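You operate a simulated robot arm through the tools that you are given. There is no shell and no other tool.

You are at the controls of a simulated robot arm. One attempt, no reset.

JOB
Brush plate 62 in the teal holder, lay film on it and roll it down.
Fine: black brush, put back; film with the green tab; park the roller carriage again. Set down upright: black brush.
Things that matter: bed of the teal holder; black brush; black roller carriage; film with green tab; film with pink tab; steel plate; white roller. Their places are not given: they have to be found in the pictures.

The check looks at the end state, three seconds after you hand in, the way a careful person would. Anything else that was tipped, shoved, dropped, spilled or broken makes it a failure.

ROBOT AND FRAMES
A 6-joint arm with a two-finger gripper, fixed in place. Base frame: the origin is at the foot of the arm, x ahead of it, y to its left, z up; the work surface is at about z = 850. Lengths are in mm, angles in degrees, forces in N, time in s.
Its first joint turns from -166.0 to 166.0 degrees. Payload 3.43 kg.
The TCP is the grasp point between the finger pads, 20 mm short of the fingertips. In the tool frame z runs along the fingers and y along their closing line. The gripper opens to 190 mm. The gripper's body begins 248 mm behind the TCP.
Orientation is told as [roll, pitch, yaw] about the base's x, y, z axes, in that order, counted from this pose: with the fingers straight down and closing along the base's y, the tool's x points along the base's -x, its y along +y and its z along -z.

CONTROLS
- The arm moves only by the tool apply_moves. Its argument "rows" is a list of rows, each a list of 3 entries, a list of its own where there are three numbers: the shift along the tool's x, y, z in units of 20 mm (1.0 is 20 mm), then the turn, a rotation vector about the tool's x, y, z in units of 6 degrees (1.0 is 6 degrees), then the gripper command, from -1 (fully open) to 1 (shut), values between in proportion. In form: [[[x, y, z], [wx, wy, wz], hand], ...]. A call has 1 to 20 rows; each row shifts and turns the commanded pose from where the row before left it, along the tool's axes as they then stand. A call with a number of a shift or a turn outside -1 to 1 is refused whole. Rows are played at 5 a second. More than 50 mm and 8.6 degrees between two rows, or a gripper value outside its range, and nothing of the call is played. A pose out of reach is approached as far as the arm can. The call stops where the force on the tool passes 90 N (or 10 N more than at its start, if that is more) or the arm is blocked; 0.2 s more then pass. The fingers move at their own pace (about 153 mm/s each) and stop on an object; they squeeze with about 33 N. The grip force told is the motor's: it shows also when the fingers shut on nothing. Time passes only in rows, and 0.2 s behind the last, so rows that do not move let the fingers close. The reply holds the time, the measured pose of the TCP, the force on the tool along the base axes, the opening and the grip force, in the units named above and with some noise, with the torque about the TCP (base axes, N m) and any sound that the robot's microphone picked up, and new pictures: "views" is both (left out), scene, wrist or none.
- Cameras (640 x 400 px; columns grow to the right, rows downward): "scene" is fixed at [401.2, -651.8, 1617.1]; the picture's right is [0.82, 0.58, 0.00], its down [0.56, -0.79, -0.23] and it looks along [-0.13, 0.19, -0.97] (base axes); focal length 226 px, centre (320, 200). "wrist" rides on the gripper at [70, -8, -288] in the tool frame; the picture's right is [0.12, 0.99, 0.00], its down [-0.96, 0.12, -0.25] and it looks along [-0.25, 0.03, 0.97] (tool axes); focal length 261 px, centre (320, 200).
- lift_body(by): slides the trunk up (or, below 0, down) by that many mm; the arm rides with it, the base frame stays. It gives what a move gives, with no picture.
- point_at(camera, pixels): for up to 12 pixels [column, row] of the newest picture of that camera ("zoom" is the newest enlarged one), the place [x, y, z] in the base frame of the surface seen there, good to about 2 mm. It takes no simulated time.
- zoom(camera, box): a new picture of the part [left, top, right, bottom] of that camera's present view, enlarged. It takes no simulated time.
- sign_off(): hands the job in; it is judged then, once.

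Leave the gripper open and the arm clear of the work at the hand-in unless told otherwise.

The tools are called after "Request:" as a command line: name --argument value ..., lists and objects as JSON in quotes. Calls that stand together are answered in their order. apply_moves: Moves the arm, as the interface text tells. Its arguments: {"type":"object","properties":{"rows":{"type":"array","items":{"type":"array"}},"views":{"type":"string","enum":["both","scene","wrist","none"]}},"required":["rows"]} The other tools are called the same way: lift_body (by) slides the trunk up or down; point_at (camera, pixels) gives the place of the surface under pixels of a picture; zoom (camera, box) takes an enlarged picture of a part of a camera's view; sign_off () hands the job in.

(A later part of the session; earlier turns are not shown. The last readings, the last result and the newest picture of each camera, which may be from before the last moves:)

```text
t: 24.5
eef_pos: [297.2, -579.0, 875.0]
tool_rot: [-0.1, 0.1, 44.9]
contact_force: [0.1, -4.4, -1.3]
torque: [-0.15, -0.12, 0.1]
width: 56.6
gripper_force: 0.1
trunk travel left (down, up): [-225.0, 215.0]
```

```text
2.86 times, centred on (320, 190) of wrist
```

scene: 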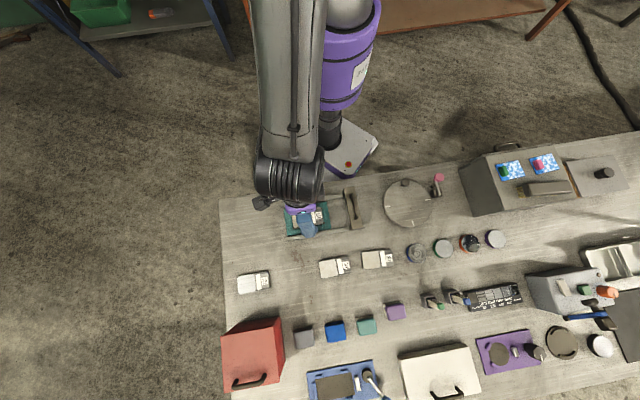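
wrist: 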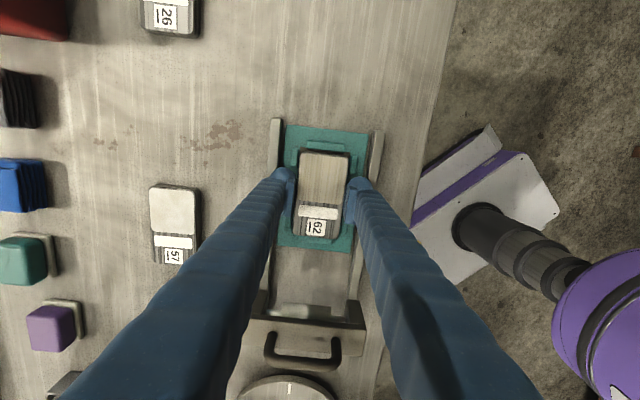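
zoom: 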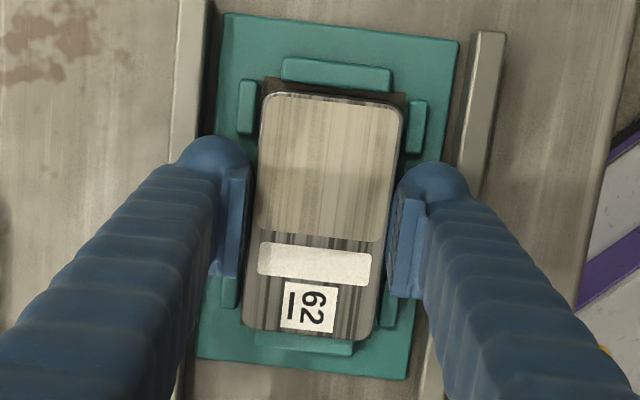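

The fingers opened only to 56.6, probably limited by the rails, but the grip is released (0.1 N). I'll raise slowly and check that the plate stays.

Request:
apply_moves --rows '[[[0, 0, -0.15], [0, 0, 0], 0.4], [[0, 0, -0.25], [0, 0, 0], 0.38], [[0, 0, -0.4], [0, 0, 0], 0.35], [[0, 0, 0], [0, 0, 0], 0.35]]' --views "wrist"

Request:
zoom --camera "wrist" --box '[250, 120, 390, 260]'

```text
t: 25.5
eef_pos: [297.3, -578.2, 889.9]
tool_rot: [-0.1, -0.1, 45.0]
contact_force: [-1.3, -0.7, 0.4]
torque: [0.02, 0.01, 0.01]
width: 61.9
gripper_force: 0.0
trunk travel left (down, up): [-225.0, 215.0]
```

wrist: 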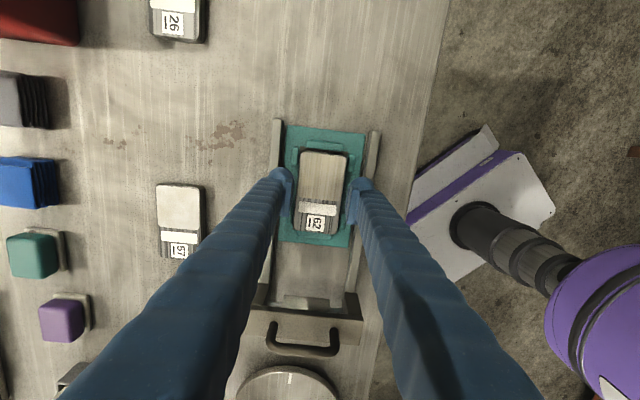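

```text
2.86 times, centred on (320, 190) of wrist
```

zoom: 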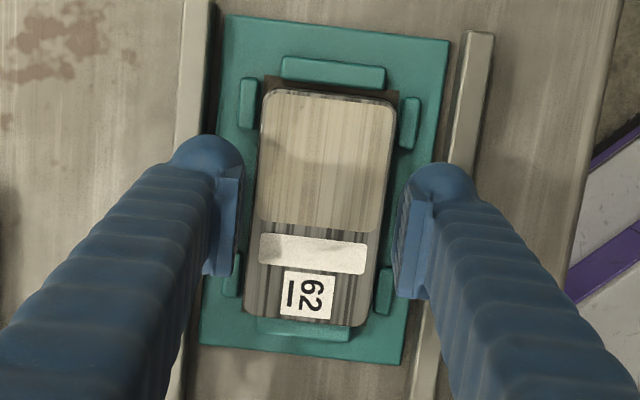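

Plate 62 sits inside all six lugs. Now for the brush: I'll raise to z≈1150 and move along +u toward the box, opening the gripper.

Request:
apply_moves --rows '[[[0, 0, -1], [0, 0, 0], 0.35], [[0, 0, -1], [0, 0, 0], 0.35], [[0, 0, -1], [0, 0, 0], 0.2], [[0, 0, -1], [0, 0, 0], 0], [[0, 0, -1], [0, 0, 0], 0], [[0, 0, -1], [0, 0, 0], 0], [[0, 0, -1], [0, 0, 0], 0], [[0, 0, -1], [0, 0, 0], 0], [[0, 0, -1], [0, 0, 0], 0], [[0, 0, -1], [0, 0, 0], 0], [[0, 0, -1], [0, 0, 0], 0], [[0, 0, -1], [0, 0, 0], 0], [[0, 0, -1], [0, 0, 0], 0], [[0, 0, 0], [0, 0, 0], 0]]' --views "wrist"

Request:
zoom --camera "wrist" --box '[260, 110, 400, 260]'

```text
t: 28.5
eef_pos: [297.9, -578.6, 1149.8]
tool_rot: [-0.1, 0.2, 44.9]
contact_force: [0.6, -0.6, -0.2]
torque: [0.0, -0.03, 0.0]
width: 95.0
gripper_force: 0.1
trunk travel left (down, up): [-225.0, 215.0]
```

wrist: 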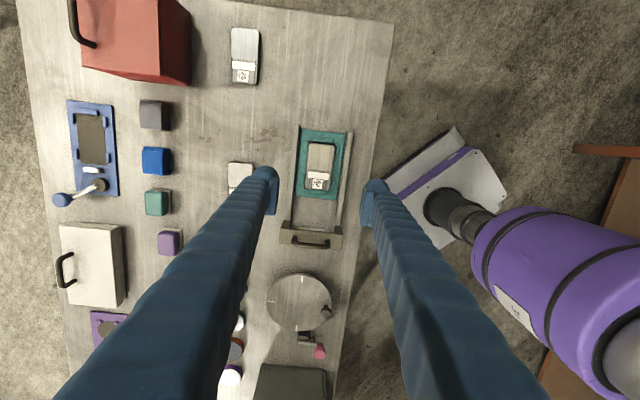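

```text
2.67 times, centred on (330, 185) of wrist
```

zoom: 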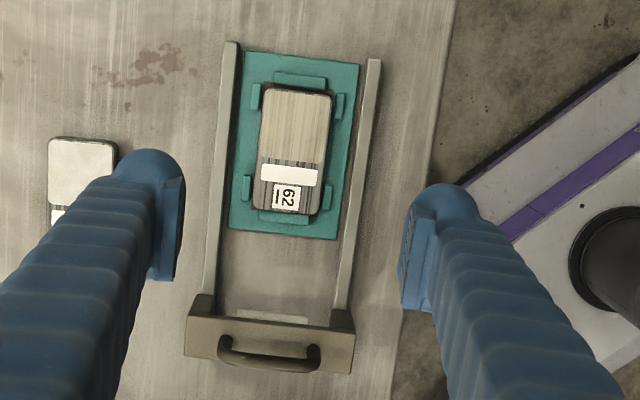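

The plate looks well seated, and the white roller is visible under the carriage. Now I'll move along the bench toward the brush.

Request:
apply_moves --rows '[[[-1, -0.13, 0], [0, 0, 0], 0], [[-1, -0.13, 0], [0, 0, 0], 0], [[-1, -0.13, 0], [0, 0, 0], 0], [[-1, -0.13, 0], [0, 0, 0], 0], [[-1, -0.13, 0], [0, 0, 0], 0], [[-1, -0.13, 0], [0, 0, 0], 0], [[-1, -0.13, 0], [0, 0, 0], 0], [[-1, -0.13, 0], [0, 0, 0], 0], [[-1, -0.13, 0], [0, 0, 0], 0], [[-1, -0.13, 0], [0, 0, 0], 0], [[-1, -0.13, 0], [0, 0, 0], 0], [[-1, -0.13, 0], [0, 0, 0], 0], [[-1, -0.13, 0], [0, 0, 0], 0], [[-1, -0.13, 0], [0, 0, 0], 0], [[-1, -0.13, 0], [0, 0, 0], 0], [[-1, -0.13, 0], [0, 0, 0], 0], [[-1, -0.13, 0], [0, 0, 0], 0], [[-1, -0.13, 0], [0, 0, 0], 0], [[-1, -0.13, 0], [0, 0, 0], 0], [[-1, -0.13, 0], [0, 0, 0], 0]]' --views "none"

Request:
apply_moves --rows '[[[-1, 0, 0], [0, 0, 0], 0], [[-1, 0, 0], [0, 0, 0], 0], [[-1, 0, 0], [0, 0, 0], 0], [[-1, 0, 0], [0, 0, 0], 0], [[-1, 0, 0], [0, 0, 0], 0], [[-1, 0, 0], [0, 0, 0], 0], [[-1, 0, 0], [0, 0, 0], 0], [[-1, 0, 0], [0, 0, 0], 0], [[-1, 0, 0], [0, 0, 0], 0], [[-1, 0, 0], [0, 0, 0], 0], [[-1, 0, 0], [0, 0, 0], 0], [[-1, 0, 0], [0, 0, 0], 0], [[0, 0, 0], [0, 0, 0], 0]]' --views "both"

```text
t: 32.7
eef_pos: [617.9, -332.0, 1149.0]
tool_rot: [0.0, 0.2, 44.9]
contact_force: [-0.4, -0.1, 0.1]
torque: [0.01, 0.03, 0.0]
width: 95.0
gripper_force: 0.2
trunk travel left (down, up): [-225.0, 215.0]
```

```text
t: 35.5
eef_pos: [787.6, -162.6, 1150.3]
tool_rot: [0.0, 0.1, 45.0]
contact_force: [0.6, -0.1, -0.2]
torque: [-0.02, -0.02, -0.02]
width: 95.3
gripper_force: 0.0
trunk travel left (down, up): [-225.0, 215.0]
```

scene: 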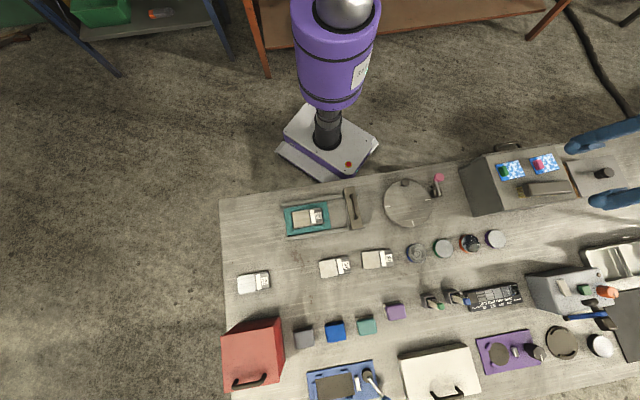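
wrist: 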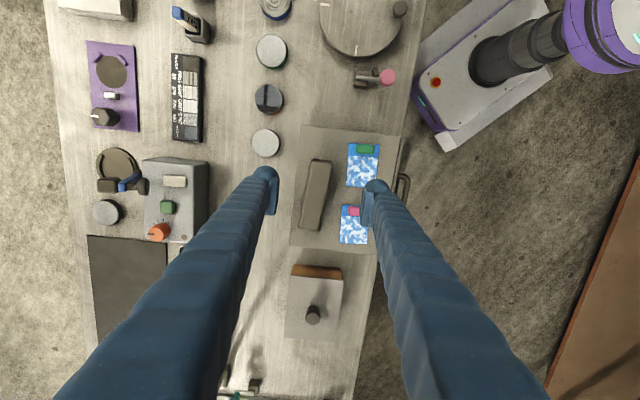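

I see the brush at wrist (316,195), the green film at (363,163) and the pink film at (353,223). I'll zoom in for precise shape and location.

Request:
zoom --camera "wrist" --box '[280, 120, 410, 260]'

Request:
zoom --camera "wrist" --box '[270, 150, 366, 240]'

```text
2.86 times, centred on (345, 190) of wrist
```

zoom: 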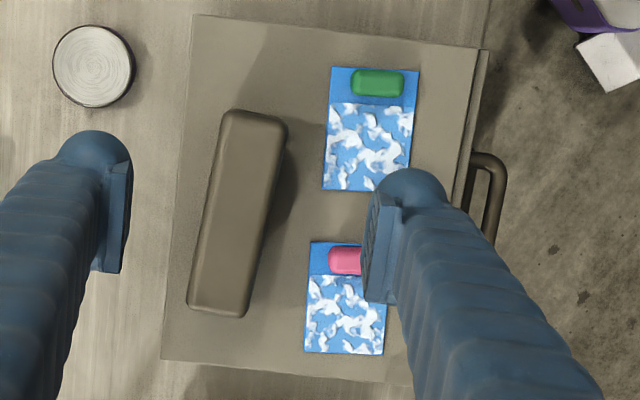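

```text
4.44 times, centred on (318, 195) of wrist
```

zoom: 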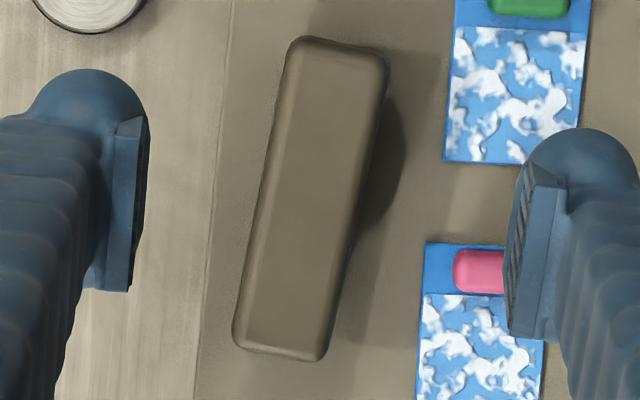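

Request:
point_at --camera "zoom" --pixels '[[297, 48], [380, 60], [318, 350], [242, 338], [310, 200], [265, 200], [355, 205], [340, 50], [280, 350], [360, 240], [228, 200], [400, 130]]'

```text
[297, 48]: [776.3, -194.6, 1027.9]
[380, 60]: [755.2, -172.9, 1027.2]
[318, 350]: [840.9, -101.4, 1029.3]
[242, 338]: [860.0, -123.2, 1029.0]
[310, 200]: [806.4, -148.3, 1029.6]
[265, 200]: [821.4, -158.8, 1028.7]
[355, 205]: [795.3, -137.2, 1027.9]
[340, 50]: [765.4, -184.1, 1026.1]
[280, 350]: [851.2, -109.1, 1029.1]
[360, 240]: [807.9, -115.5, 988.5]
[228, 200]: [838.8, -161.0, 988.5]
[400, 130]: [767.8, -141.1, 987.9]
```

The brush top is a ~112×32 mm rectangle centred at ≈(808,−148), axis at ~40.3°, top z≈1029. I'll measure the films too before descending near them.

Request:
zoom --camera "wrist" --box '[320, 130, 400, 250]'

```text
3.33 times, centred on (360, 190) of wrist
```

zoom: 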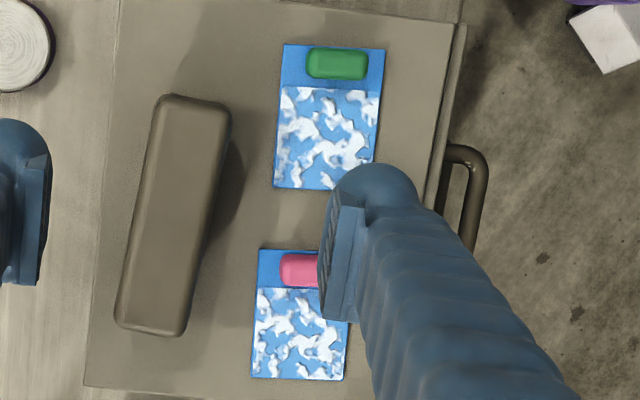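

Request:
point_at --camera "zoom" --pixels '[[286, 48], [382, 53], [372, 188], [276, 183], [310, 64], [364, 66], [337, 50], [337, 77], [262, 252], [254, 374], [284, 268], [341, 377]]'

```text
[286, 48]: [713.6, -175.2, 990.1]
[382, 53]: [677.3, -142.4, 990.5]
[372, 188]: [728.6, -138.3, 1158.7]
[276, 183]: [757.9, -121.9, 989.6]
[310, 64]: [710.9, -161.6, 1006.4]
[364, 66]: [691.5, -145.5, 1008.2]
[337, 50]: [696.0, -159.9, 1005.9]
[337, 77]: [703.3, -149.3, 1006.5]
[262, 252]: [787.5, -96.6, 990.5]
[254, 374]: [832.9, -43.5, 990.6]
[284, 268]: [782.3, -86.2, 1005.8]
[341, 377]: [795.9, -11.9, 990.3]
```

Green film: ~70×50 mm, centre ≈(717.6,−132), axis ~49°, with its tab at the −u end (≈(700.5,−154.5), top z≈1008). For the brush, I'll yaw to 40.3°, align over (808,−148) and close to 56 mm. Then I'll descend to ~1060 and check.

Request:
apply_moves --rows '[[[0, 0, 0], [0, 0, 0.78], 0.2], [[-0.65, -0.05, 0], [0, 0, 0], 0.41], [[-0.605, -0.056, 0], [0, 0, 0], 0.41], [[0, 0, 1], [0, 0, 0], 0.41], [[0, 0, 1], [0, 0, 0], 0.41], [[0, 0, 1], [0, 0, 0], 0.41], [[0, 0, 1], [0, 0, 0], 0.41], [[0, 0, 0], [0, 0, 0], 0.41]]' --views "wrist"

Request:
zoom --camera "wrist" --box '[256, 120, 400, 260]'

```text
t: 37.3
eef_pos: [808.5, -146.6, 1069.2]
tool_rot: [0.0, 0.0, 40.2]
contact_force: [-0.3, 0.0, 0.5]
torque: [-0.01, -0.02, -0.01]
width: 56.2
gripper_force: 0.0
trunk travel left (down, up): [-225.0, 215.0]
```

wrist: 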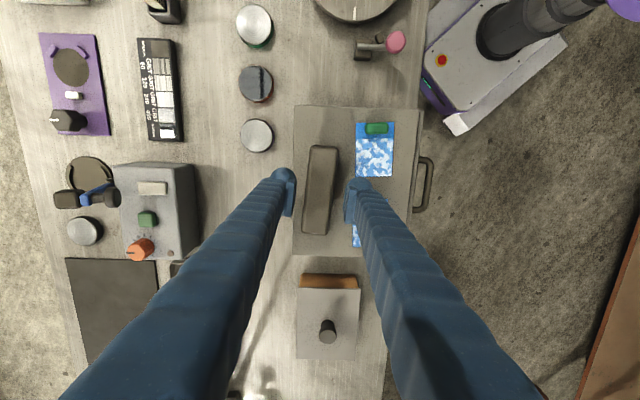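

```text
2.86 times, centred on (328, 190) of wrist
```

zoom: 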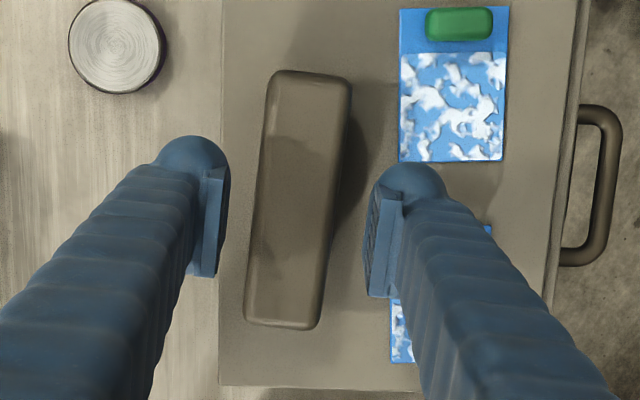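

The brush is centred between the fingers and aligned. I'll descend 53 mm to z≈1016, then close.

Request:
apply_moves --rows '[[[0, 0, 0.9], [0, 0, 0], 0.41], [[0, 0, 0.9], [0, 0, 0], 0.41], [[0, 0, 0.86], [0, 0, 0], 0.41], [[0, 0, 0], [0, 0, 0], 0.41], [[0, 0, 0], [0, 0, 0], 0.5], [[0, 0, 0], [0, 0, 0], 0.6], [[0, 0, 0], [0, 0, 0], 0.7], [[0, 0, 0], [0, 0, 0], 0.75], [[0, 0, 0], [0, 0, 0], 0.75]]' --views "wrist"

Request:
zoom --camera "wrist" --box '[256, 120, 400, 260]'

```text
t: 39.3
eef_pos: [810.2, -150.4, 1014.4]
tool_rot: [0.0, 0.1, 40.3]
contact_force: [0.8, -0.1, -0.1]
torque: [-0.01, -0.02, -0.03]
width: 36.6
gripper_force: 32.8
trunk travel left (down, up): [-225.0, 215.0]
```

wrist: 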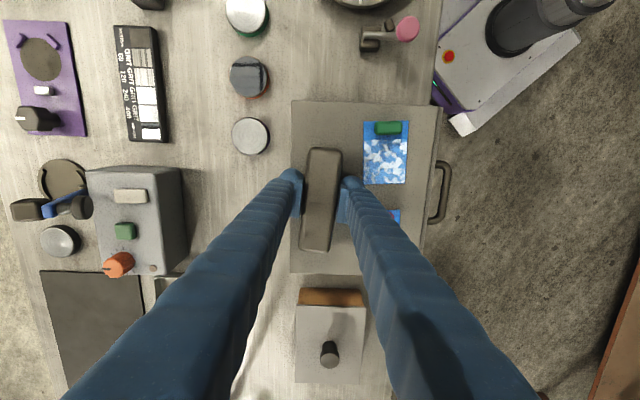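

```text
2.86 times, centred on (328, 190) of wrist
```

zoom: 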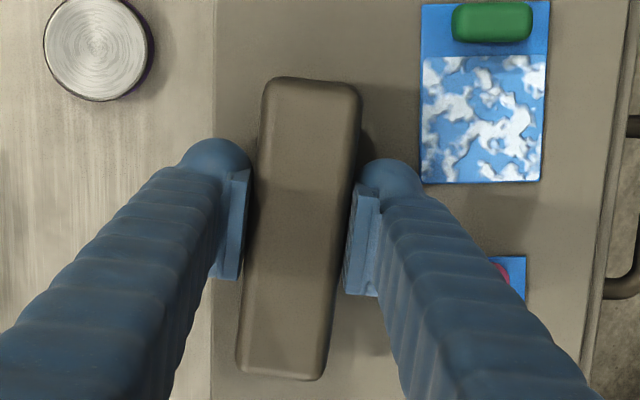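

The brush is gripped (36.6 mm, 32.8 N). I'll lift it straight up and check.

Request:
apply_moves --rows '[[[0, 0, -0.3], [0, 0, 0], 0.75], [[0, 0, -0.7], [0, 0, 0], 0.75], [[0, 0, -1], [0, 0, 0], 0.75], [[0, 0, -1], [0, 0, 0], 0.75], [[0, 0, -1], [0, 0, 0], 0.75], [[0, 0, -1], [0, 0, 0], 0.75], [[0, 0, 0], [0, 0, 0], 0.75]]' --views "both"

Request:
zoom --camera "scene" --box '[460, 130, 640, 230]'

```text
t: 40.9
eef_pos: [809.3, -149.6, 1114.4]
tool_rot: [-0.1, 0.2, 40.2]
contact_force: [-0.2, 0.1, -0.6]
torque: [-0.01, -0.01, 0.0]
width: 36.7
gripper_force: 33.1
trunk travel left (down, up): [-225.0, 215.0]
```

scene: 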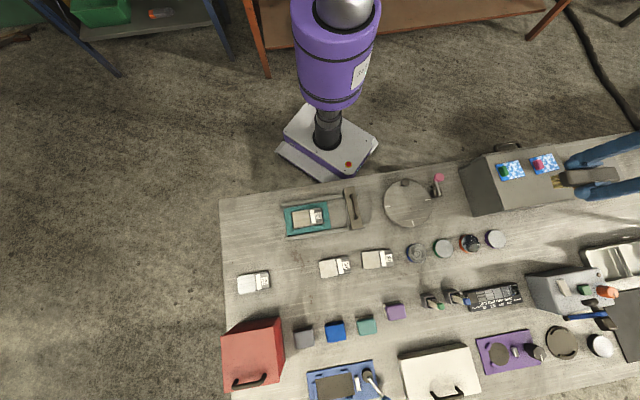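
wrist: 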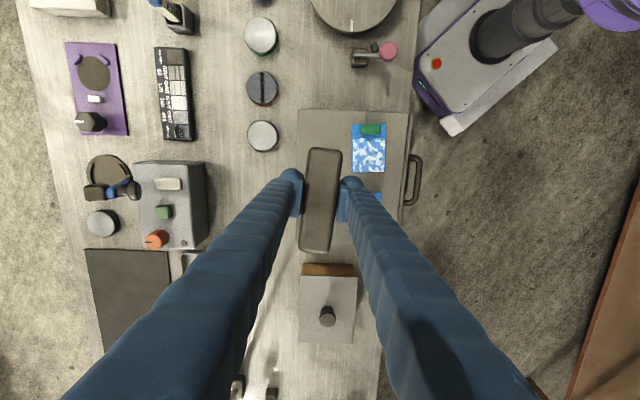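

```text
3.56 times, centred on (550, 180) of scene
```

zoom: 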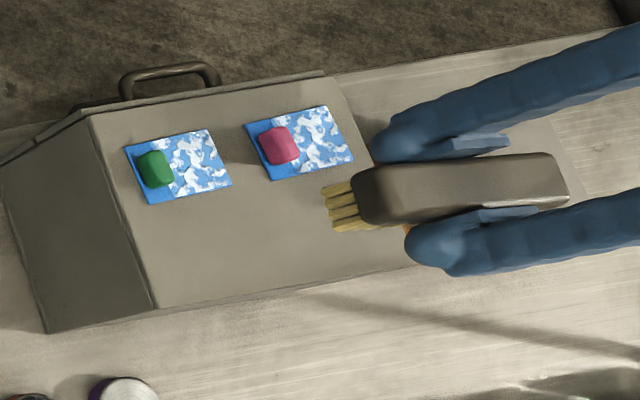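

The brush is held; golden bristles are visible underneath. I'll bring it over the plate in the teal holder, yawing back to 45° and moving −u.

Request:
apply_moves --rows '[[[0, 0, 0], [0, 0, -0.78], 0.75], [[0.979, 0.085, 0], [0, 0, 0], 0.75], [[0.979, 0.085, 0], [0, 0, 0], 0.75], [[0.979, 0.085, 0], [0, 0, 0], 0.75], [[0.979, 0.085, 0], [0, 0, 0], 0.75], [[0.979, 0.085, 0], [0, 0, 0], 0.75], [[0.979, 0.085, 0], [0, 0, 0], 0.75], [[0.979, 0.085, 0], [0, 0, 0], 0.75], [[0.979, 0.085, 0], [0, 0, 0], 0.75], [[0.979, 0.085, 0], [0, 0, 0], 0.75], [[0.979, 0.085, 0], [0, 0, 0], 0.75], [[0.979, 0.085, 0], [0, 0, 0], 0.75], [[0.979, 0.085, 0], [0, 0, 0], 0.75], [[0.979, 0.085, 0], [0, 0, 0], 0.75], [[0.979, 0.085, 0], [0, 0, 0], 0.75], [[0.979, 0.085, 0], [0, 0, 0], 0.75], [[0.979, 0.085, 0], [0, 0, 0], 0.75], [[0.979, 0.085, 0], [0, 0, 0], 0.75]]' --views "none"

Request:
apply_moves --rows '[[[0.979, 0.085, 0], [0, 0, 0], 0.75], [[0.979, 0.085, 0], [0, 0, 0], 0.75], [[0.979, 0.085, 0], [0, 0, 0], 0.75], [[0.979, 0.085, 0], [0, 0, 0], 0.75], [[0.979, 0.085, 0], [0, 0, 0], 0.75], [[0.979, 0.085, 0], [0, 0, 0], 0.75], [[0.979, 0.085, 0], [0, 0, 0], 0.75], [[0.979, 0.085, 0], [0, 0, 0], 0.75], [[0.979, 0.085, 0], [0, 0, 0], 0.75], [[0.979, 0.085, 0], [0, 0, 0], 0.75], [[0.979, 0.085, 0], [0, 0, 0], 0.75], [[0.979, 0.085, 0], [0, 0, 0], 0.75], [[0.979, 0.085, 0], [0, 0, 0], 0.75], [[0.979, 0.085, 0], [0, 0, 0], 0.75], [[0.979, 0.085, 0], [0, 0, 0], 0.75], [[0.979, 0.085, 0], [0, 0, 0], 0.75], [[0.979, 0.085, 0], [0, 0, 0], 0.75], [[0, 0, 0], [0, 0, 0], 0.75]]' --views "both"

```text
t: 44.7
eef_pos: [551.1, -361.8, 1117.2]
tool_rot: [0.0, 0.1, 44.9]
contact_force: [0.3, 0.1, -1.1]
torque: [-0.02, -0.02, 0.01]
width: 36.6
gripper_force: 32.9
trunk travel left (down, up): [-225.0, 215.0]
```

```text
t: 48.5
eef_pos: [295.3, -578.8, 1116.9]
tool_rot: [0.0, 0.1, 44.9]
contact_force: [0.4, -0.5, -0.9]
torque: [0.02, -0.01, 0.01]
width: 36.9
gripper_force: 32.9
trunk travel left (down, up): [-225.0, 215.0]
```

scene: 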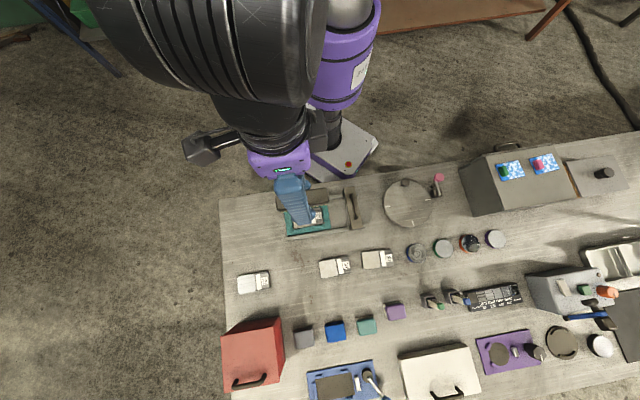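
wrist: 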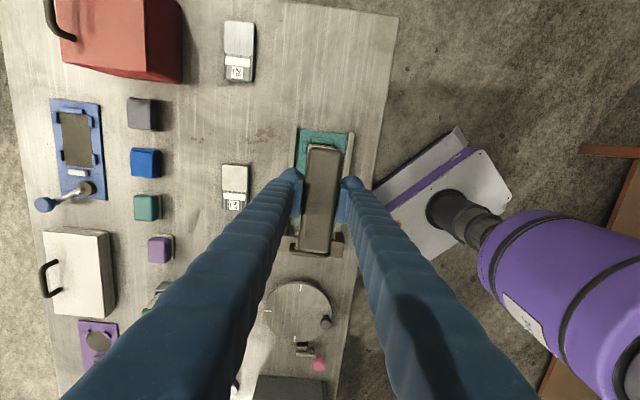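

I'm above the plate. Before descending, I'll measure the carriage's near edge and the white roller from this view, to keep the brush clear.

Request:
zoom --camera "wrist" --box '[270, 190, 370, 270]'

Request:
zoom --camera "scene" --box '[320, 175, 380, 240]'

```text
5.00 times, centred on (320, 230) of wrist
```

zoom: 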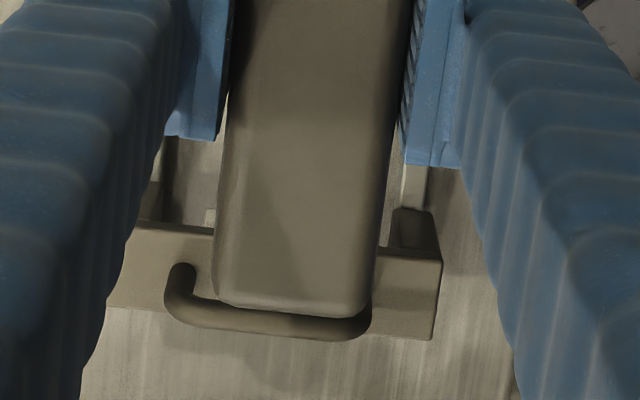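

```text
6.15 times, centred on (350, 208) of scene
```

zoom: 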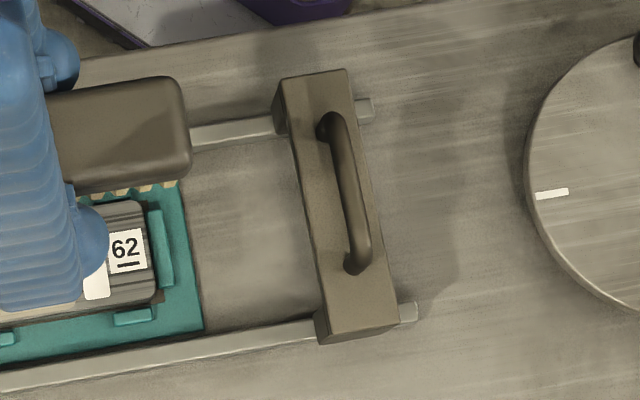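

Request:
point_at --camera "zoom" --pixels '[[285, 80], [322, 310], [345, 72], [394, 325], [330, 120], [355, 262], [345, 190], [280, 125], [318, 338], [362, 108], [410, 312], [300, 150]]'

```text
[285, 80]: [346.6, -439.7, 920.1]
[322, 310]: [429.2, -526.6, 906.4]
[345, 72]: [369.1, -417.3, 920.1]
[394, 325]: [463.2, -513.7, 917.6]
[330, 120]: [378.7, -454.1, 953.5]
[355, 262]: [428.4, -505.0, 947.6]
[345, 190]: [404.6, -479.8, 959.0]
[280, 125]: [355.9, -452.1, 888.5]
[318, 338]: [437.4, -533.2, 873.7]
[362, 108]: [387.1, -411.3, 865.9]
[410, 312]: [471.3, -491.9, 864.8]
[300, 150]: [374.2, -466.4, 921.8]
```

The carriage spans u −65…−35 with its top at 921 and its handle bar at 959, so it's well clear of the brush strokes. I'll descend toward the plate with a +12 mm v offset for the first pass.

Request:
apply_moves --rows '[[[-0.4, -0.3, 0.5], [0, 0, 0], 0.75], [[-0.35, -0.3, 0.75], [0, 0, 0], 0.75], [[0, 0, 1], [0, 0, 0], 0.75], [[0, 0, 1], [0, 0, 0], 0.75], [[0, 0, 1], [0, 0, 0], 0.75], [[0, 0, 1], [0, 0, 0], 0.75], [[0, 0, 1], [0, 0, 0], 0.75], [[0, 0, 1], [0, 0, 0], 0.75], [[0, 0, 1], [0, 0, 0], 0.75], [[0, 0, 1], [0, 0, 0], 0.75], [[0, 0, 1], [0, 0, 0], 0.75], [[0, 0, 0], [0, 0, 0], 0.75]]' --views "both"

Request:
zoom --camera "scene" --box '[270, 180, 360, 245]'

Request:
zoom --camera "wrist" --box '[250, 120, 390, 260]'

```text
t: 51.1
eef_pos: [311.2, -576.7, 911.8]
tool_rot: [0.0, 0.1, 44.8]
contact_force: [-0.1, 0.3, -1.3]
torque: [0.05, 0.0, -0.02]
width: 36.9
gripper_force: 32.9
trunk travel left (down, up): [-225.0, 215.0]
```

scene: 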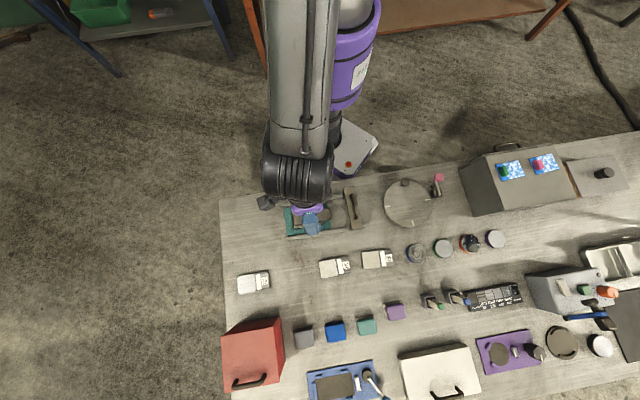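
wrist: 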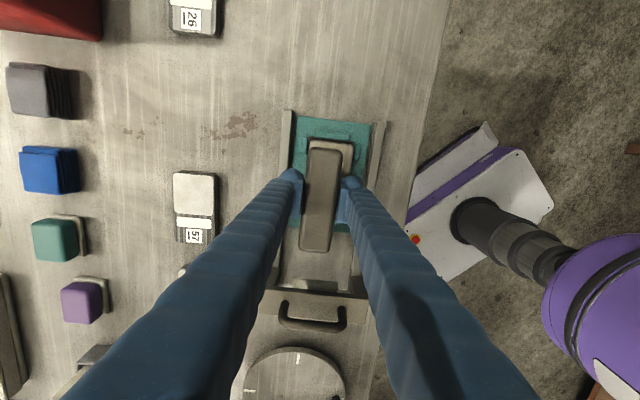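

```text
6.15 times, centred on (315, 212) of scene
```

zoom: 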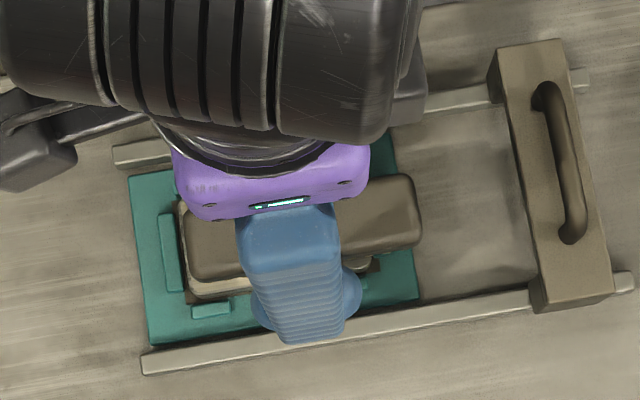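

```text
2.86 times, centred on (320, 190) of wrist
```

zoom: 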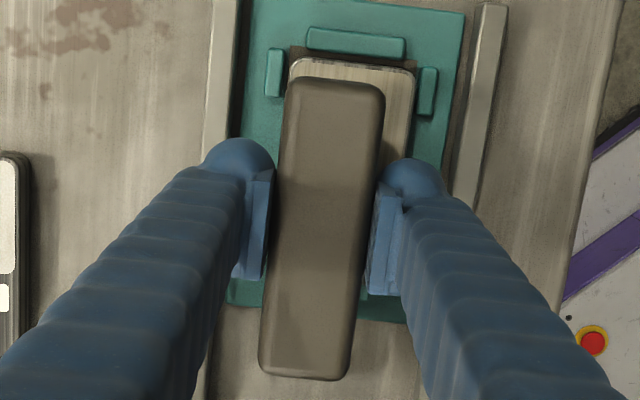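

Brush is just above the plate (z=911.8). I'll lower in small steps to feel for bristle contact.

Request:
apply_moves --rows '[[[0, 0, 0.3], [0, 0, 0], 0.75], [[0, 0, 0.3], [0, 0, 0], 0.75], [[0, 0, 0], [0, 0, 0], 0.75]]' --views "none"

Request:
apply_moves --rows '[[[0, 0, 0.1], [0, 0, 0], 0.75], [[0, 0, 0], [0, 0, 0], 0.75]]' --views "none"

Request:
apply_moves --rows '[[[0, 0, 0.1], [0, 0, 0], 0.75], [[0, 0, 0], [0, 0, 0], 0.75]]' --views "none"

```text
t: 51.9
eef_pos: [313.5, -574.8, 900.7]
tool_rot: [0.0, 0.1, 44.9]
contact_force: [0.8, -0.4, 0.1]
torque: [0.02, 0.01, -0.01]
width: 36.7
gripper_force: 33.0
trunk travel left (down, up): [-225.0, 215.0]
```

```text
t: 52.5
eef_pos: [312.3, -574.5, 897.5]
tool_rot: [0.0, 0.2, 44.9]
contact_force: [-0.8, -0.1, -1.5]
torque: [0.02, 0.02, 0.0]
width: 36.7
gripper_force: 33.4
trunk travel left (down, up): [-225.0, 215.0]
```

```text
t: 53.1
eef_pos: [313.5, -573.8, 898.3]
tool_rot: [-0.2, 0.2, 44.9]
contact_force: [0.7, 2.1, 25.7]
torque: [0.05, 0.0, -0.01]
width: 36.8
gripper_force: 32.7
trunk travel left (down, up): [-225.0, 215.0]
```

Contact at z≈897 with 26 N. I'll ease off by 1 mm to brush lightly and stroke along the plate at this v offset.

Request:
apply_moves --rows '[[[0, 0, -0.05], [0, 0, 0], 0.75], [[0.4, 0, 0], [0, 0, 0], 0.75], [[0.4, 0, 0], [0, 0, 0], 0.75], [[0.4, 0, 0], [0, 0, 0], 0.75], [[0.4, 0, 0], [0, 0, 0], 0.75], [[0, 0, 0], [0, 0, 0], 0.75]]' --views "wrist"

Request:
zoom --camera "wrist" --box '[250, 120, 390, 260]'

```text
t: 54.5
eef_pos: [291.8, -598.5, 897.7]
tool_rot: [-0.1, 0.1, 44.9]
contact_force: [1.4, 1.7, 18.1]
torque: [0.08, -0.1, -0.01]
width: 36.9
gripper_force: 33.3
trunk travel left (down, up): [-225.0, 215.0]
```

wrist: 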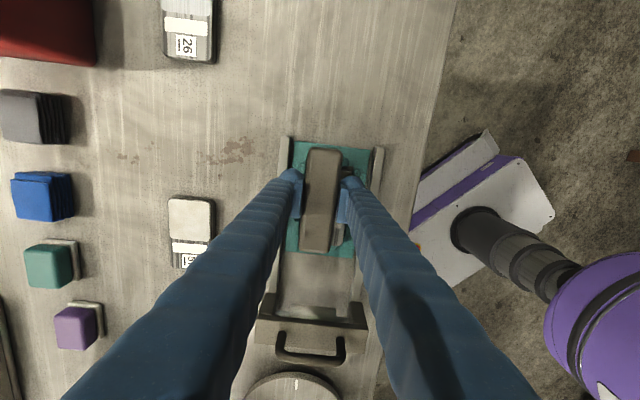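

```text
2.86 times, centred on (320, 190) of wrist
```

zoom: 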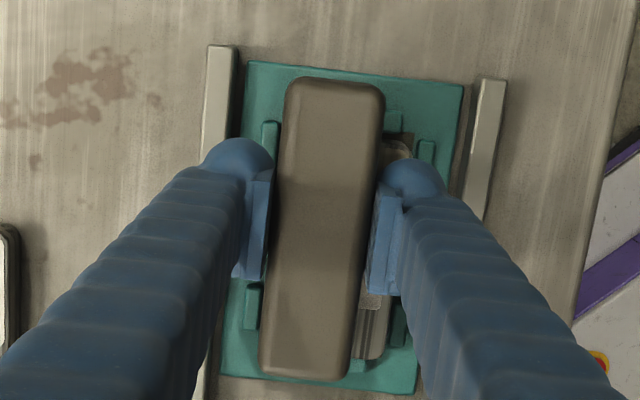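

Contact is steady at ~18 N. I'll continue with back-and-forth strokes along u on this side.

Request:
apply_moves --rows '[[[0.4, 0, 0], [0, 0, 0], 0.75], [[0.4, 0, 0], [0, 0, 0], 0.75], [[-0.5, 0, 0], [0, 0, 0], 0.75], [[-0.5, 0, 0], [0, 0, 0], 0.75], [[-0.5, 0, 0], [0, 0, 0], 0.75], [[-0.5, 0, 0], [0, 0, 0], 0.75], [[-0.5, 0, 0], [0, 0, 0], 0.75], [[-0.5, 0, 0], [0, 0, 0], 0.75], [[0.5, 0, 0], [0, 0, 0], 0.75], [[0.5, 0, 0], [0, 0, 0], 0.75], [[0.5, 0, 0], [0, 0, 0], 0.75], [[0.5, 0, 0], [0, 0, 0], 0.75], [[0.5, 0, 0], [0, 0, 0], 0.75], [[0.5, 0, 0], [0, 0, 0], 0.75], [[-0.5, 0, 0], [0, 0, 0], 0.75], [[-0.5, 0, 0], [0, 0, 0], 0.75], [[-0.5, 0, 0], [0, 0, 0], 0.75], [[0, 0, 0], [0, 0, 0], 0.75]]' --views "wrist"

```text
t: 58.3
eef_pos: [301.6, -588.3, 896.6]
tool_rot: [0.0, 0.0, 44.9]
contact_force: [-0.8, -0.3, 2.2]
torque: [-0.02, -0.01, 0.0]
width: 36.8
gripper_force: 33.5
trunk travel left (down, up): [-225.0, 215.0]
```

wrist: 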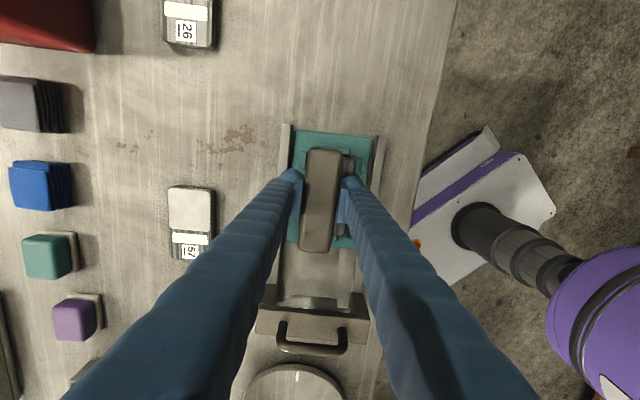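

Force is now light (2 N). I'll press 1 mm more, sweep across to the other half of the plate, and stroke there.

Request:
apply_moves --rows '[[[0, 0, 0.06], [0, 0, 0], 0.75], [[-0.4, 0.4, 0], [0, 0, 0], 0.75], [[-0.4, 0.4, 0], [0, 0, 0], 0.75], [[-0.4, 0.4, 0], [0, 0, 0], 0.75], [[0.5, 0, 0], [0, 0, 0], 0.75], [[0.5, 0, 0], [0, 0, 0], 0.75], [[0.5, 0, 0], [0, 0, 0], 0.75], [[0.5, 0, 0], [0, 0, 0], 0.75], [[0.5, 0, 0], [0, 0, 0], 0.75], [[0.5, 0, 0], [0, 0, 0], 0.75], [[0, 0, 0], [0, 0, 0], 0.75]]' --views "wrist"

Request:
zoom --camera "wrist" --box '[250, 120, 390, 260]'

```text
t: 60.7
eef_pos: [259.1, -596.8, 896.7]
tool_rot: [0.0, 0.1, 44.9]
contact_force: [0.0, 1.9, 13.9]
torque: [0.03, -0.01, 0.03]
width: 36.7
gripper_force: 32.5
trunk travel left (down, up): [-225.0, 215.0]
```

wrist: 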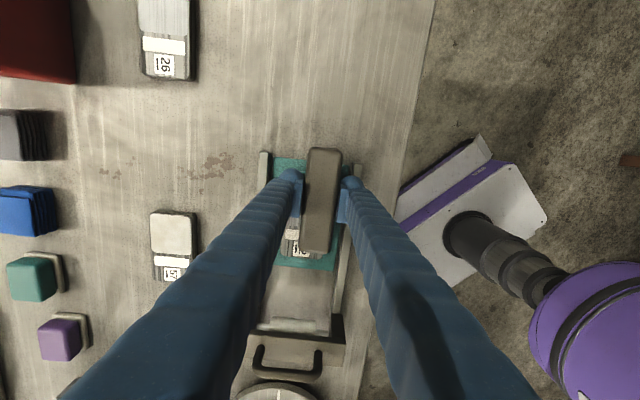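

```text
2.86 times, centred on (320, 190) of wrist
```

zoom: 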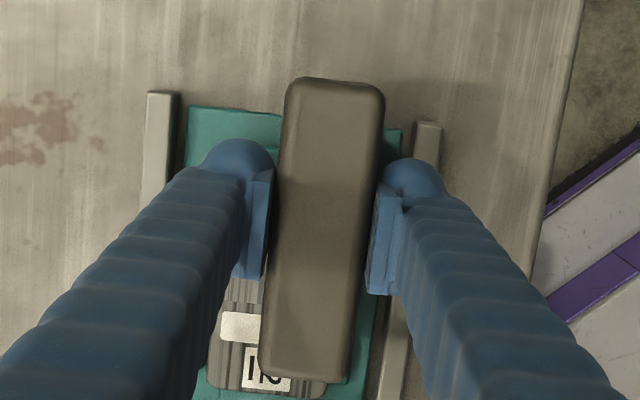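

Request:
apply_moves --rows '[[[-0.5, 0, 0], [0, 0, 0], 0.75], [[-0.5, 0, 0], [0, 0, 0], 0.75], [[-0.5, 0, 0], [0, 0, 0], 0.75], [[-0.5, 0, 0], [0, 0, 0], 0.75], [[-0.5, 0, 0], [0, 0, 0], 0.75], [[-0.5, 0, 0], [0, 0, 0], 0.75], [[-0.5, 0, 0], [0, 0, 0], 0.75], [[0.5, 0, 0], [0, 0, 0], 0.75], [[0.5, 0, 0], [0, 0, 0], 0.75], [[0.5, 0, 0], [0, 0, 0], 0.75], [[0.5, 0, 0], [0, 0, 0], 0.75], [[0.5, 0, 0], [0, 0, 0], 0.75], [[0.5, 0, 0], [0, 0, 0], 0.75], [[-0.5, 0, 0], [0, 0, 0], 0.75], [[-0.5, 0, 0], [0, 0, 0], 0.75], [[-0.5, 0, 0], [0, 0, 0], 0.75], [[-0.5, 0, 0], [0, 0, 0], 0.75], [[0, 0, 0], [0, 0, 0], 0.75]]' --views "wrist"

Request:
zoom --camera "wrist" --box '[250, 120, 390, 260]'

```text
t: 64.5
eef_pos: [295.3, -560.5, 895.7]
tool_rot: [-0.2, 0.2, 44.8]
contact_force: [-3.2, -3.4, 21.6]
torque: [-0.07, 0.08, -0.07]
width: 36.8
gripper_force: 32.8
trunk travel left (down, up): [-225.0, 215.0]
```

wrist: 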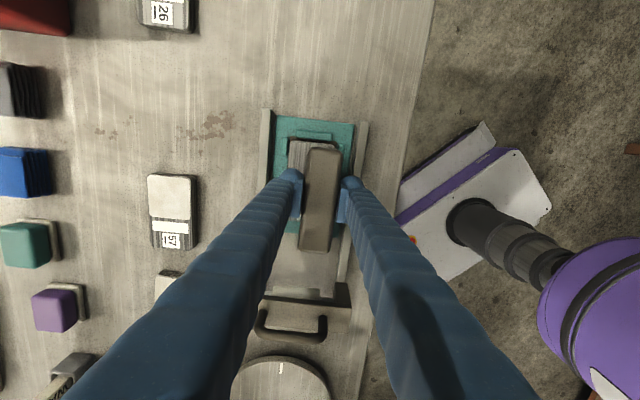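

```text
2.86 times, centred on (320, 190) of wrist
```

zoom: 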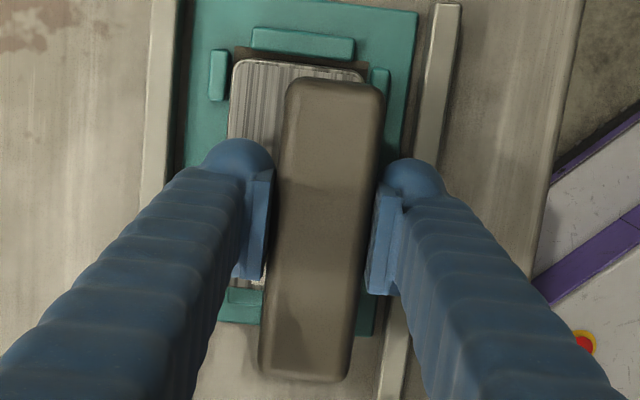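

The tan coating is gone where brushed, and bare steel is now visible. I'll lift the brush and inspect the whole plate.

Request:
apply_moves --rows '[[[0, 0, -0.4], [0, 0, 0], 0.75], [[0, 0, -0.9], [0, 0, 0], 0.75], [[0, 0, -1], [0, 0, 0], 0.75], [[-1, 0, -1], [0, 0, 0], 0.75], [[-1, 0, -1], [0, 0, 0], 0.75], [[-1, 0, -1], [0, 0, 0], 0.75], [[-1, 0, -1], [0, 0, 0], 0.75], [[-1, 0, -1], [0, 0, 0], 0.75], [[-1, 0, -1], [0, 0, 0], 0.75], [[-1, 0, -1], [0, 0, 0], 0.75], [[-1, 0, -1], [0, 0, 0], 0.75], [[0, 0, 0], [0, 0, 0], 0.75]]' --views "both"

Request:
zoom --camera "scene" --box '[275, 190, 345, 245]'

Request:
zoom --camera "wrist" --box '[260, 60, 380, 190]'

```text
t: 67.1
eef_pos: [407.5, -447.2, 1102.7]
tool_rot: [-0.1, 0.1, 45.0]
contact_force: [0.3, -0.1, -1.8]
torque: [-0.03, -0.03, 0.02]
width: 36.8
gripper_force: 33.2
trunk travel left (down, up): [-225.0, 215.0]
```

scene: 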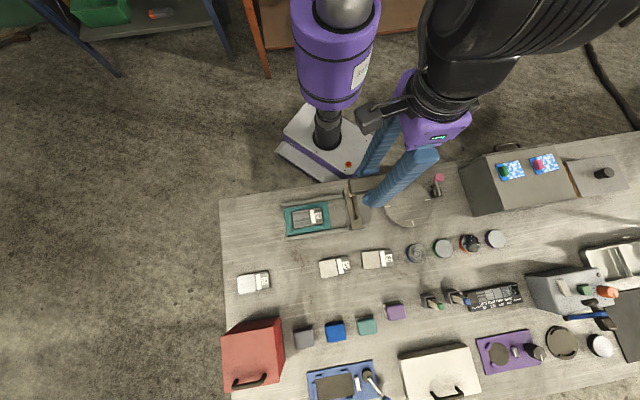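
wrist: 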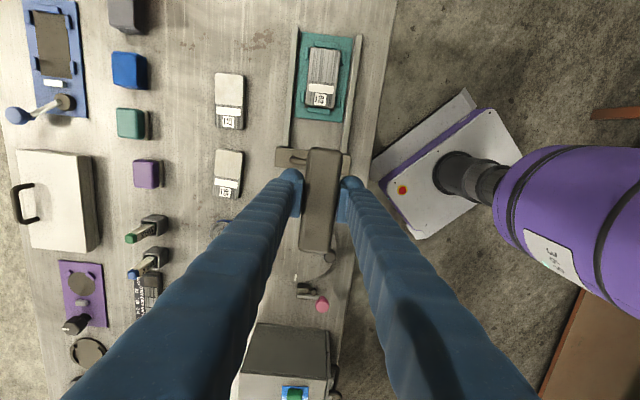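

```text
7.27 times, centred on (310, 218) of scene
```

zoom: 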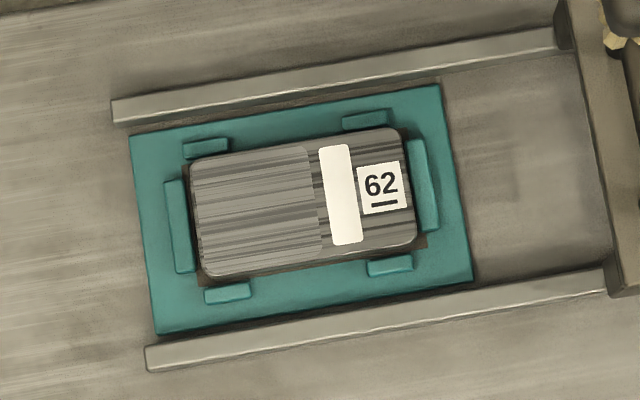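

```text
3.08 times, centred on (320, 125) of wrist
```

zoom: 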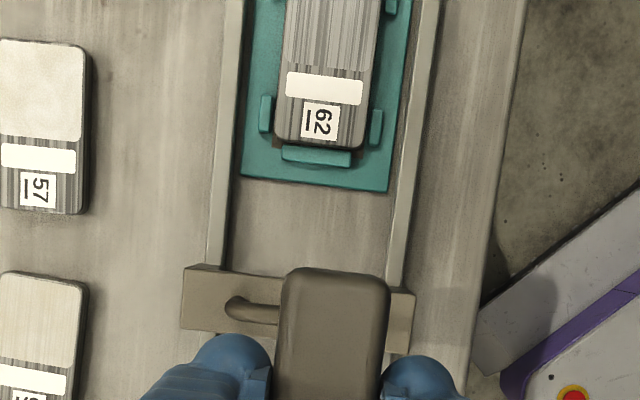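

The plate is fully cleaned and still seated. Now I'll return the brush to its original place on the box: (≈808.5,−148.3), yaw 40.3°.

Request:
apply_moves --rows '[[[-0.99, -0.145, 0], [0, 0, 0], 0.75], [[-0.99, -0.145, 0], [0, 0, 0], 0.75], [[-0.99, -0.145, 0], [0, 0, 0], 0.75], [[-0.99, -0.145, 0], [0, 0, 0], 0.75], [[-0.99, -0.145, 0], [0, 0, 0], 0.75], [[-0.99, -0.145, 0], [0, 0, 0], 0.75], [[-0.99, -0.145, 0], [0, 0, 0], 0.75], [[-0.99, -0.145, 0], [0, 0, 0], 0.75], [[-0.99, -0.145, 0], [0, 0, 0], 0.75], [[-0.99, -0.145, 0], [0, 0, 0], 0.75], [[-0.99, -0.145, 0], [0, 0, 0], 0.75], [[-0.99, -0.145, 0], [0, 0, 0], 0.75], [[-0.99, -0.145, 0], [0, 0, 0], 0.75], [[-0.99, -0.145, 0], [0, 0, 0], 0.75], [[-0.99, -0.145, 0], [0, 0, 0], 0.75], [[-0.99, -0.145, 0], [0, 0, 0], 0.75], [[-0.99, -0.145, 0], [0, 0, 0], 0.75], [[-0.99, -0.145, 0], [0, 0, 0], 0.75], [[-0.99, -0.145, 0], [0, 0, 0], 0.75], [[-0.99, -0.145, 0], [0, 0, 0], 0.75]]' --views "none"

Request:
apply_moves --rows '[[[-0.99, -0.145, 0], [0, 0, 0], 0.75], [[-0.99, -0.145, 0], [0, 0, 0], 0.75], [[-0.99, -0.145, 0], [0, 0, 0], 0.75], [[-0.99, -0.145, 0], [0, 0, 0], 0.75], [[-0.99, -0.145, 0], [0, 0, 0], 0.75], [[0, 0, 0], [0, 0, 0.78], 0.75], [[0, 0, 0], [0, 0, 0], 0.75]]' --views "both"

```text
t: 71.3
eef_pos: [730.0, -211.2, 1099.9]
tool_rot: [0.0, 0.1, 44.9]
contact_force: [0.8, -0.2, -1.3]
torque: [0.0, 0.04, 0.0]
width: 36.6
gripper_force: 32.5
trunk travel left (down, up): [-225.0, 215.0]
```

```text
t: 72.9
eef_pos: [810.2, -150.2, 1100.4]
tool_rot: [0.0, 0.0, 40.2]
contact_force: [-0.1, 0.2, -0.6]
torque: [0.04, 0.02, 0.0]
width: 37.0
gripper_force: 32.9
trunk travel left (down, up): [-225.0, 215.0]
```

scene: 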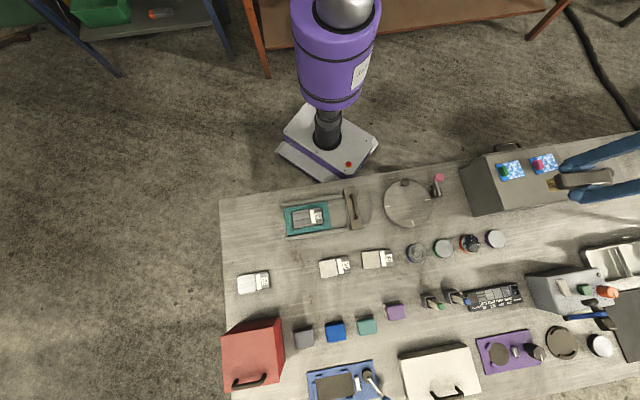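
wrist: 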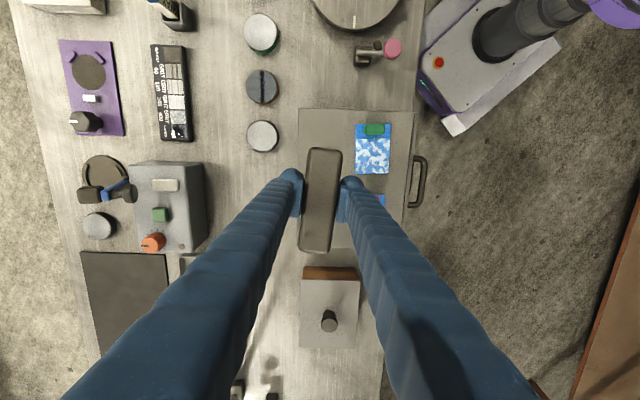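

I'm back over the brush spot, reading (810.2,−150.2), which matches the pick-up reading. I'll descend close to the box and compare with the earlier picture.

Request:
apply_moves --rows '[[[0, 0, 0.9], [0, 0, 0], 0.75], [[0, 0, 0.9], [0, 0, 0], 0.75], [[0, 0, 0.9], [0, 0, 0], 0.75], [[0, 0, 0.8], [0, 0, 0], 0.75], [[0, 0, 0.55], [0, 0, 0], 0.75], [[0, 0, 0], [0, 0, 0], 0.75]]' --views "wrist"

Request:
zoom --camera "wrist" --box '[256, 120, 400, 260]'

```text
t: 74.3
eef_pos: [810.3, -151.4, 1019.4]
tool_rot: [-0.1, 0.1, 40.2]
contact_force: [0.5, -0.3, -1.1]
torque: [0.05, 0.0, 0.01]
width: 36.7
gripper_force: 33.2
trunk travel left (down, up): [-225.0, 215.0]
```

wrist: 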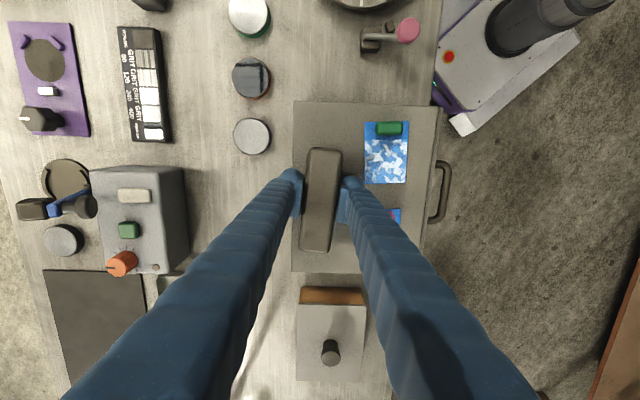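

```text
2.86 times, centred on (328, 190) of wrist
```

zoom: 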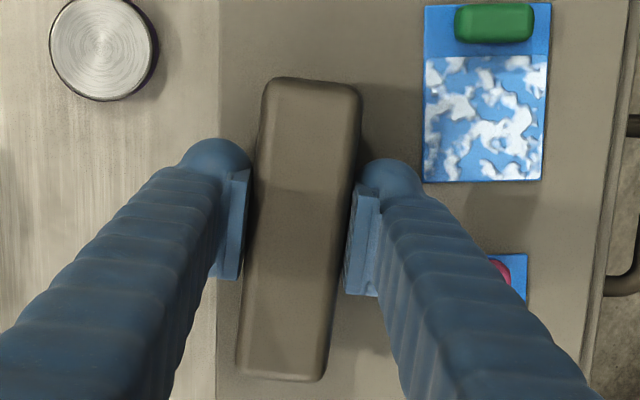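

The position matches the original to within ~1–2 mm. I'll lower the last few mm until the bristles touch.

Request:
apply_moves --rows '[[[0, 0, 0.1], [0, 0, 0], 0.75], [[0, 0, 0.08], [0, 0, 0], 0.75], [[0, 0, 0], [0, 0, 0], 0.75]]' --views "none"

Request:
apply_moves --rows '[[[0, 0, 0.06], [0, 0, 0], 0.75], [[0, 0, 0], [0, 0, 0], 0.75]]' --views "none"

```text
t: 75.1
eef_pos: [810.3, -150.2, 1015.7]
tool_rot: [0.0, 0.1, 40.2]
contact_force: [-0.3, -0.5, -1.5]
torque: [-0.01, 0.01, -0.02]
width: 36.7
gripper_force: 32.9
trunk travel left (down, up): [-225.0, 215.0]
```

```text
t: 75.7
eef_pos: [810.2, -151.9, 1015.1]
tool_rot: [0.0, 0.0, 40.2]
contact_force: [-0.1, 0.4, -1.3]
torque: [0.02, -0.03, 0.0]
width: 36.8
gripper_force: 32.8
trunk travel left (down, up): [-225.0, 215.0]
```

Request:
apply_moves --rows '[[[0, 0, 0.05], [0, 0, 0], 0.75], [[0, 0, 0], [0, 0, 0], 0.75]]' --views "none"

Request:
apply_moves --rows '[[[0, 0, 0.05], [0, 0, 0], 0.75], [[0, 0, 0], [0, 0, 0], 0.75]]' --views "none"

```text
t: 76.3
eef_pos: [810.4, -150.7, 1012.8]
tool_rot: [-0.1, 0.2, 40.2]
contact_force: [-0.7, -0.7, 5.1]
torque: [0.05, 0.0, -0.01]
width: 36.8
gripper_force: 33.5
trunk travel left (down, up): [-225.0, 215.0]
```

```text
t: 76.9
eef_pos: [810.0, -150.6, 1013.6]
tool_rot: [-0.1, -0.1, 40.2]
contact_force: [0.1, -4.1, 13.8]
torque: [-0.16, 0.18, 0.05]
width: 36.4
gripper_force: 33.0
trunk travel left (down, up): [-225.0, 215.0]
```

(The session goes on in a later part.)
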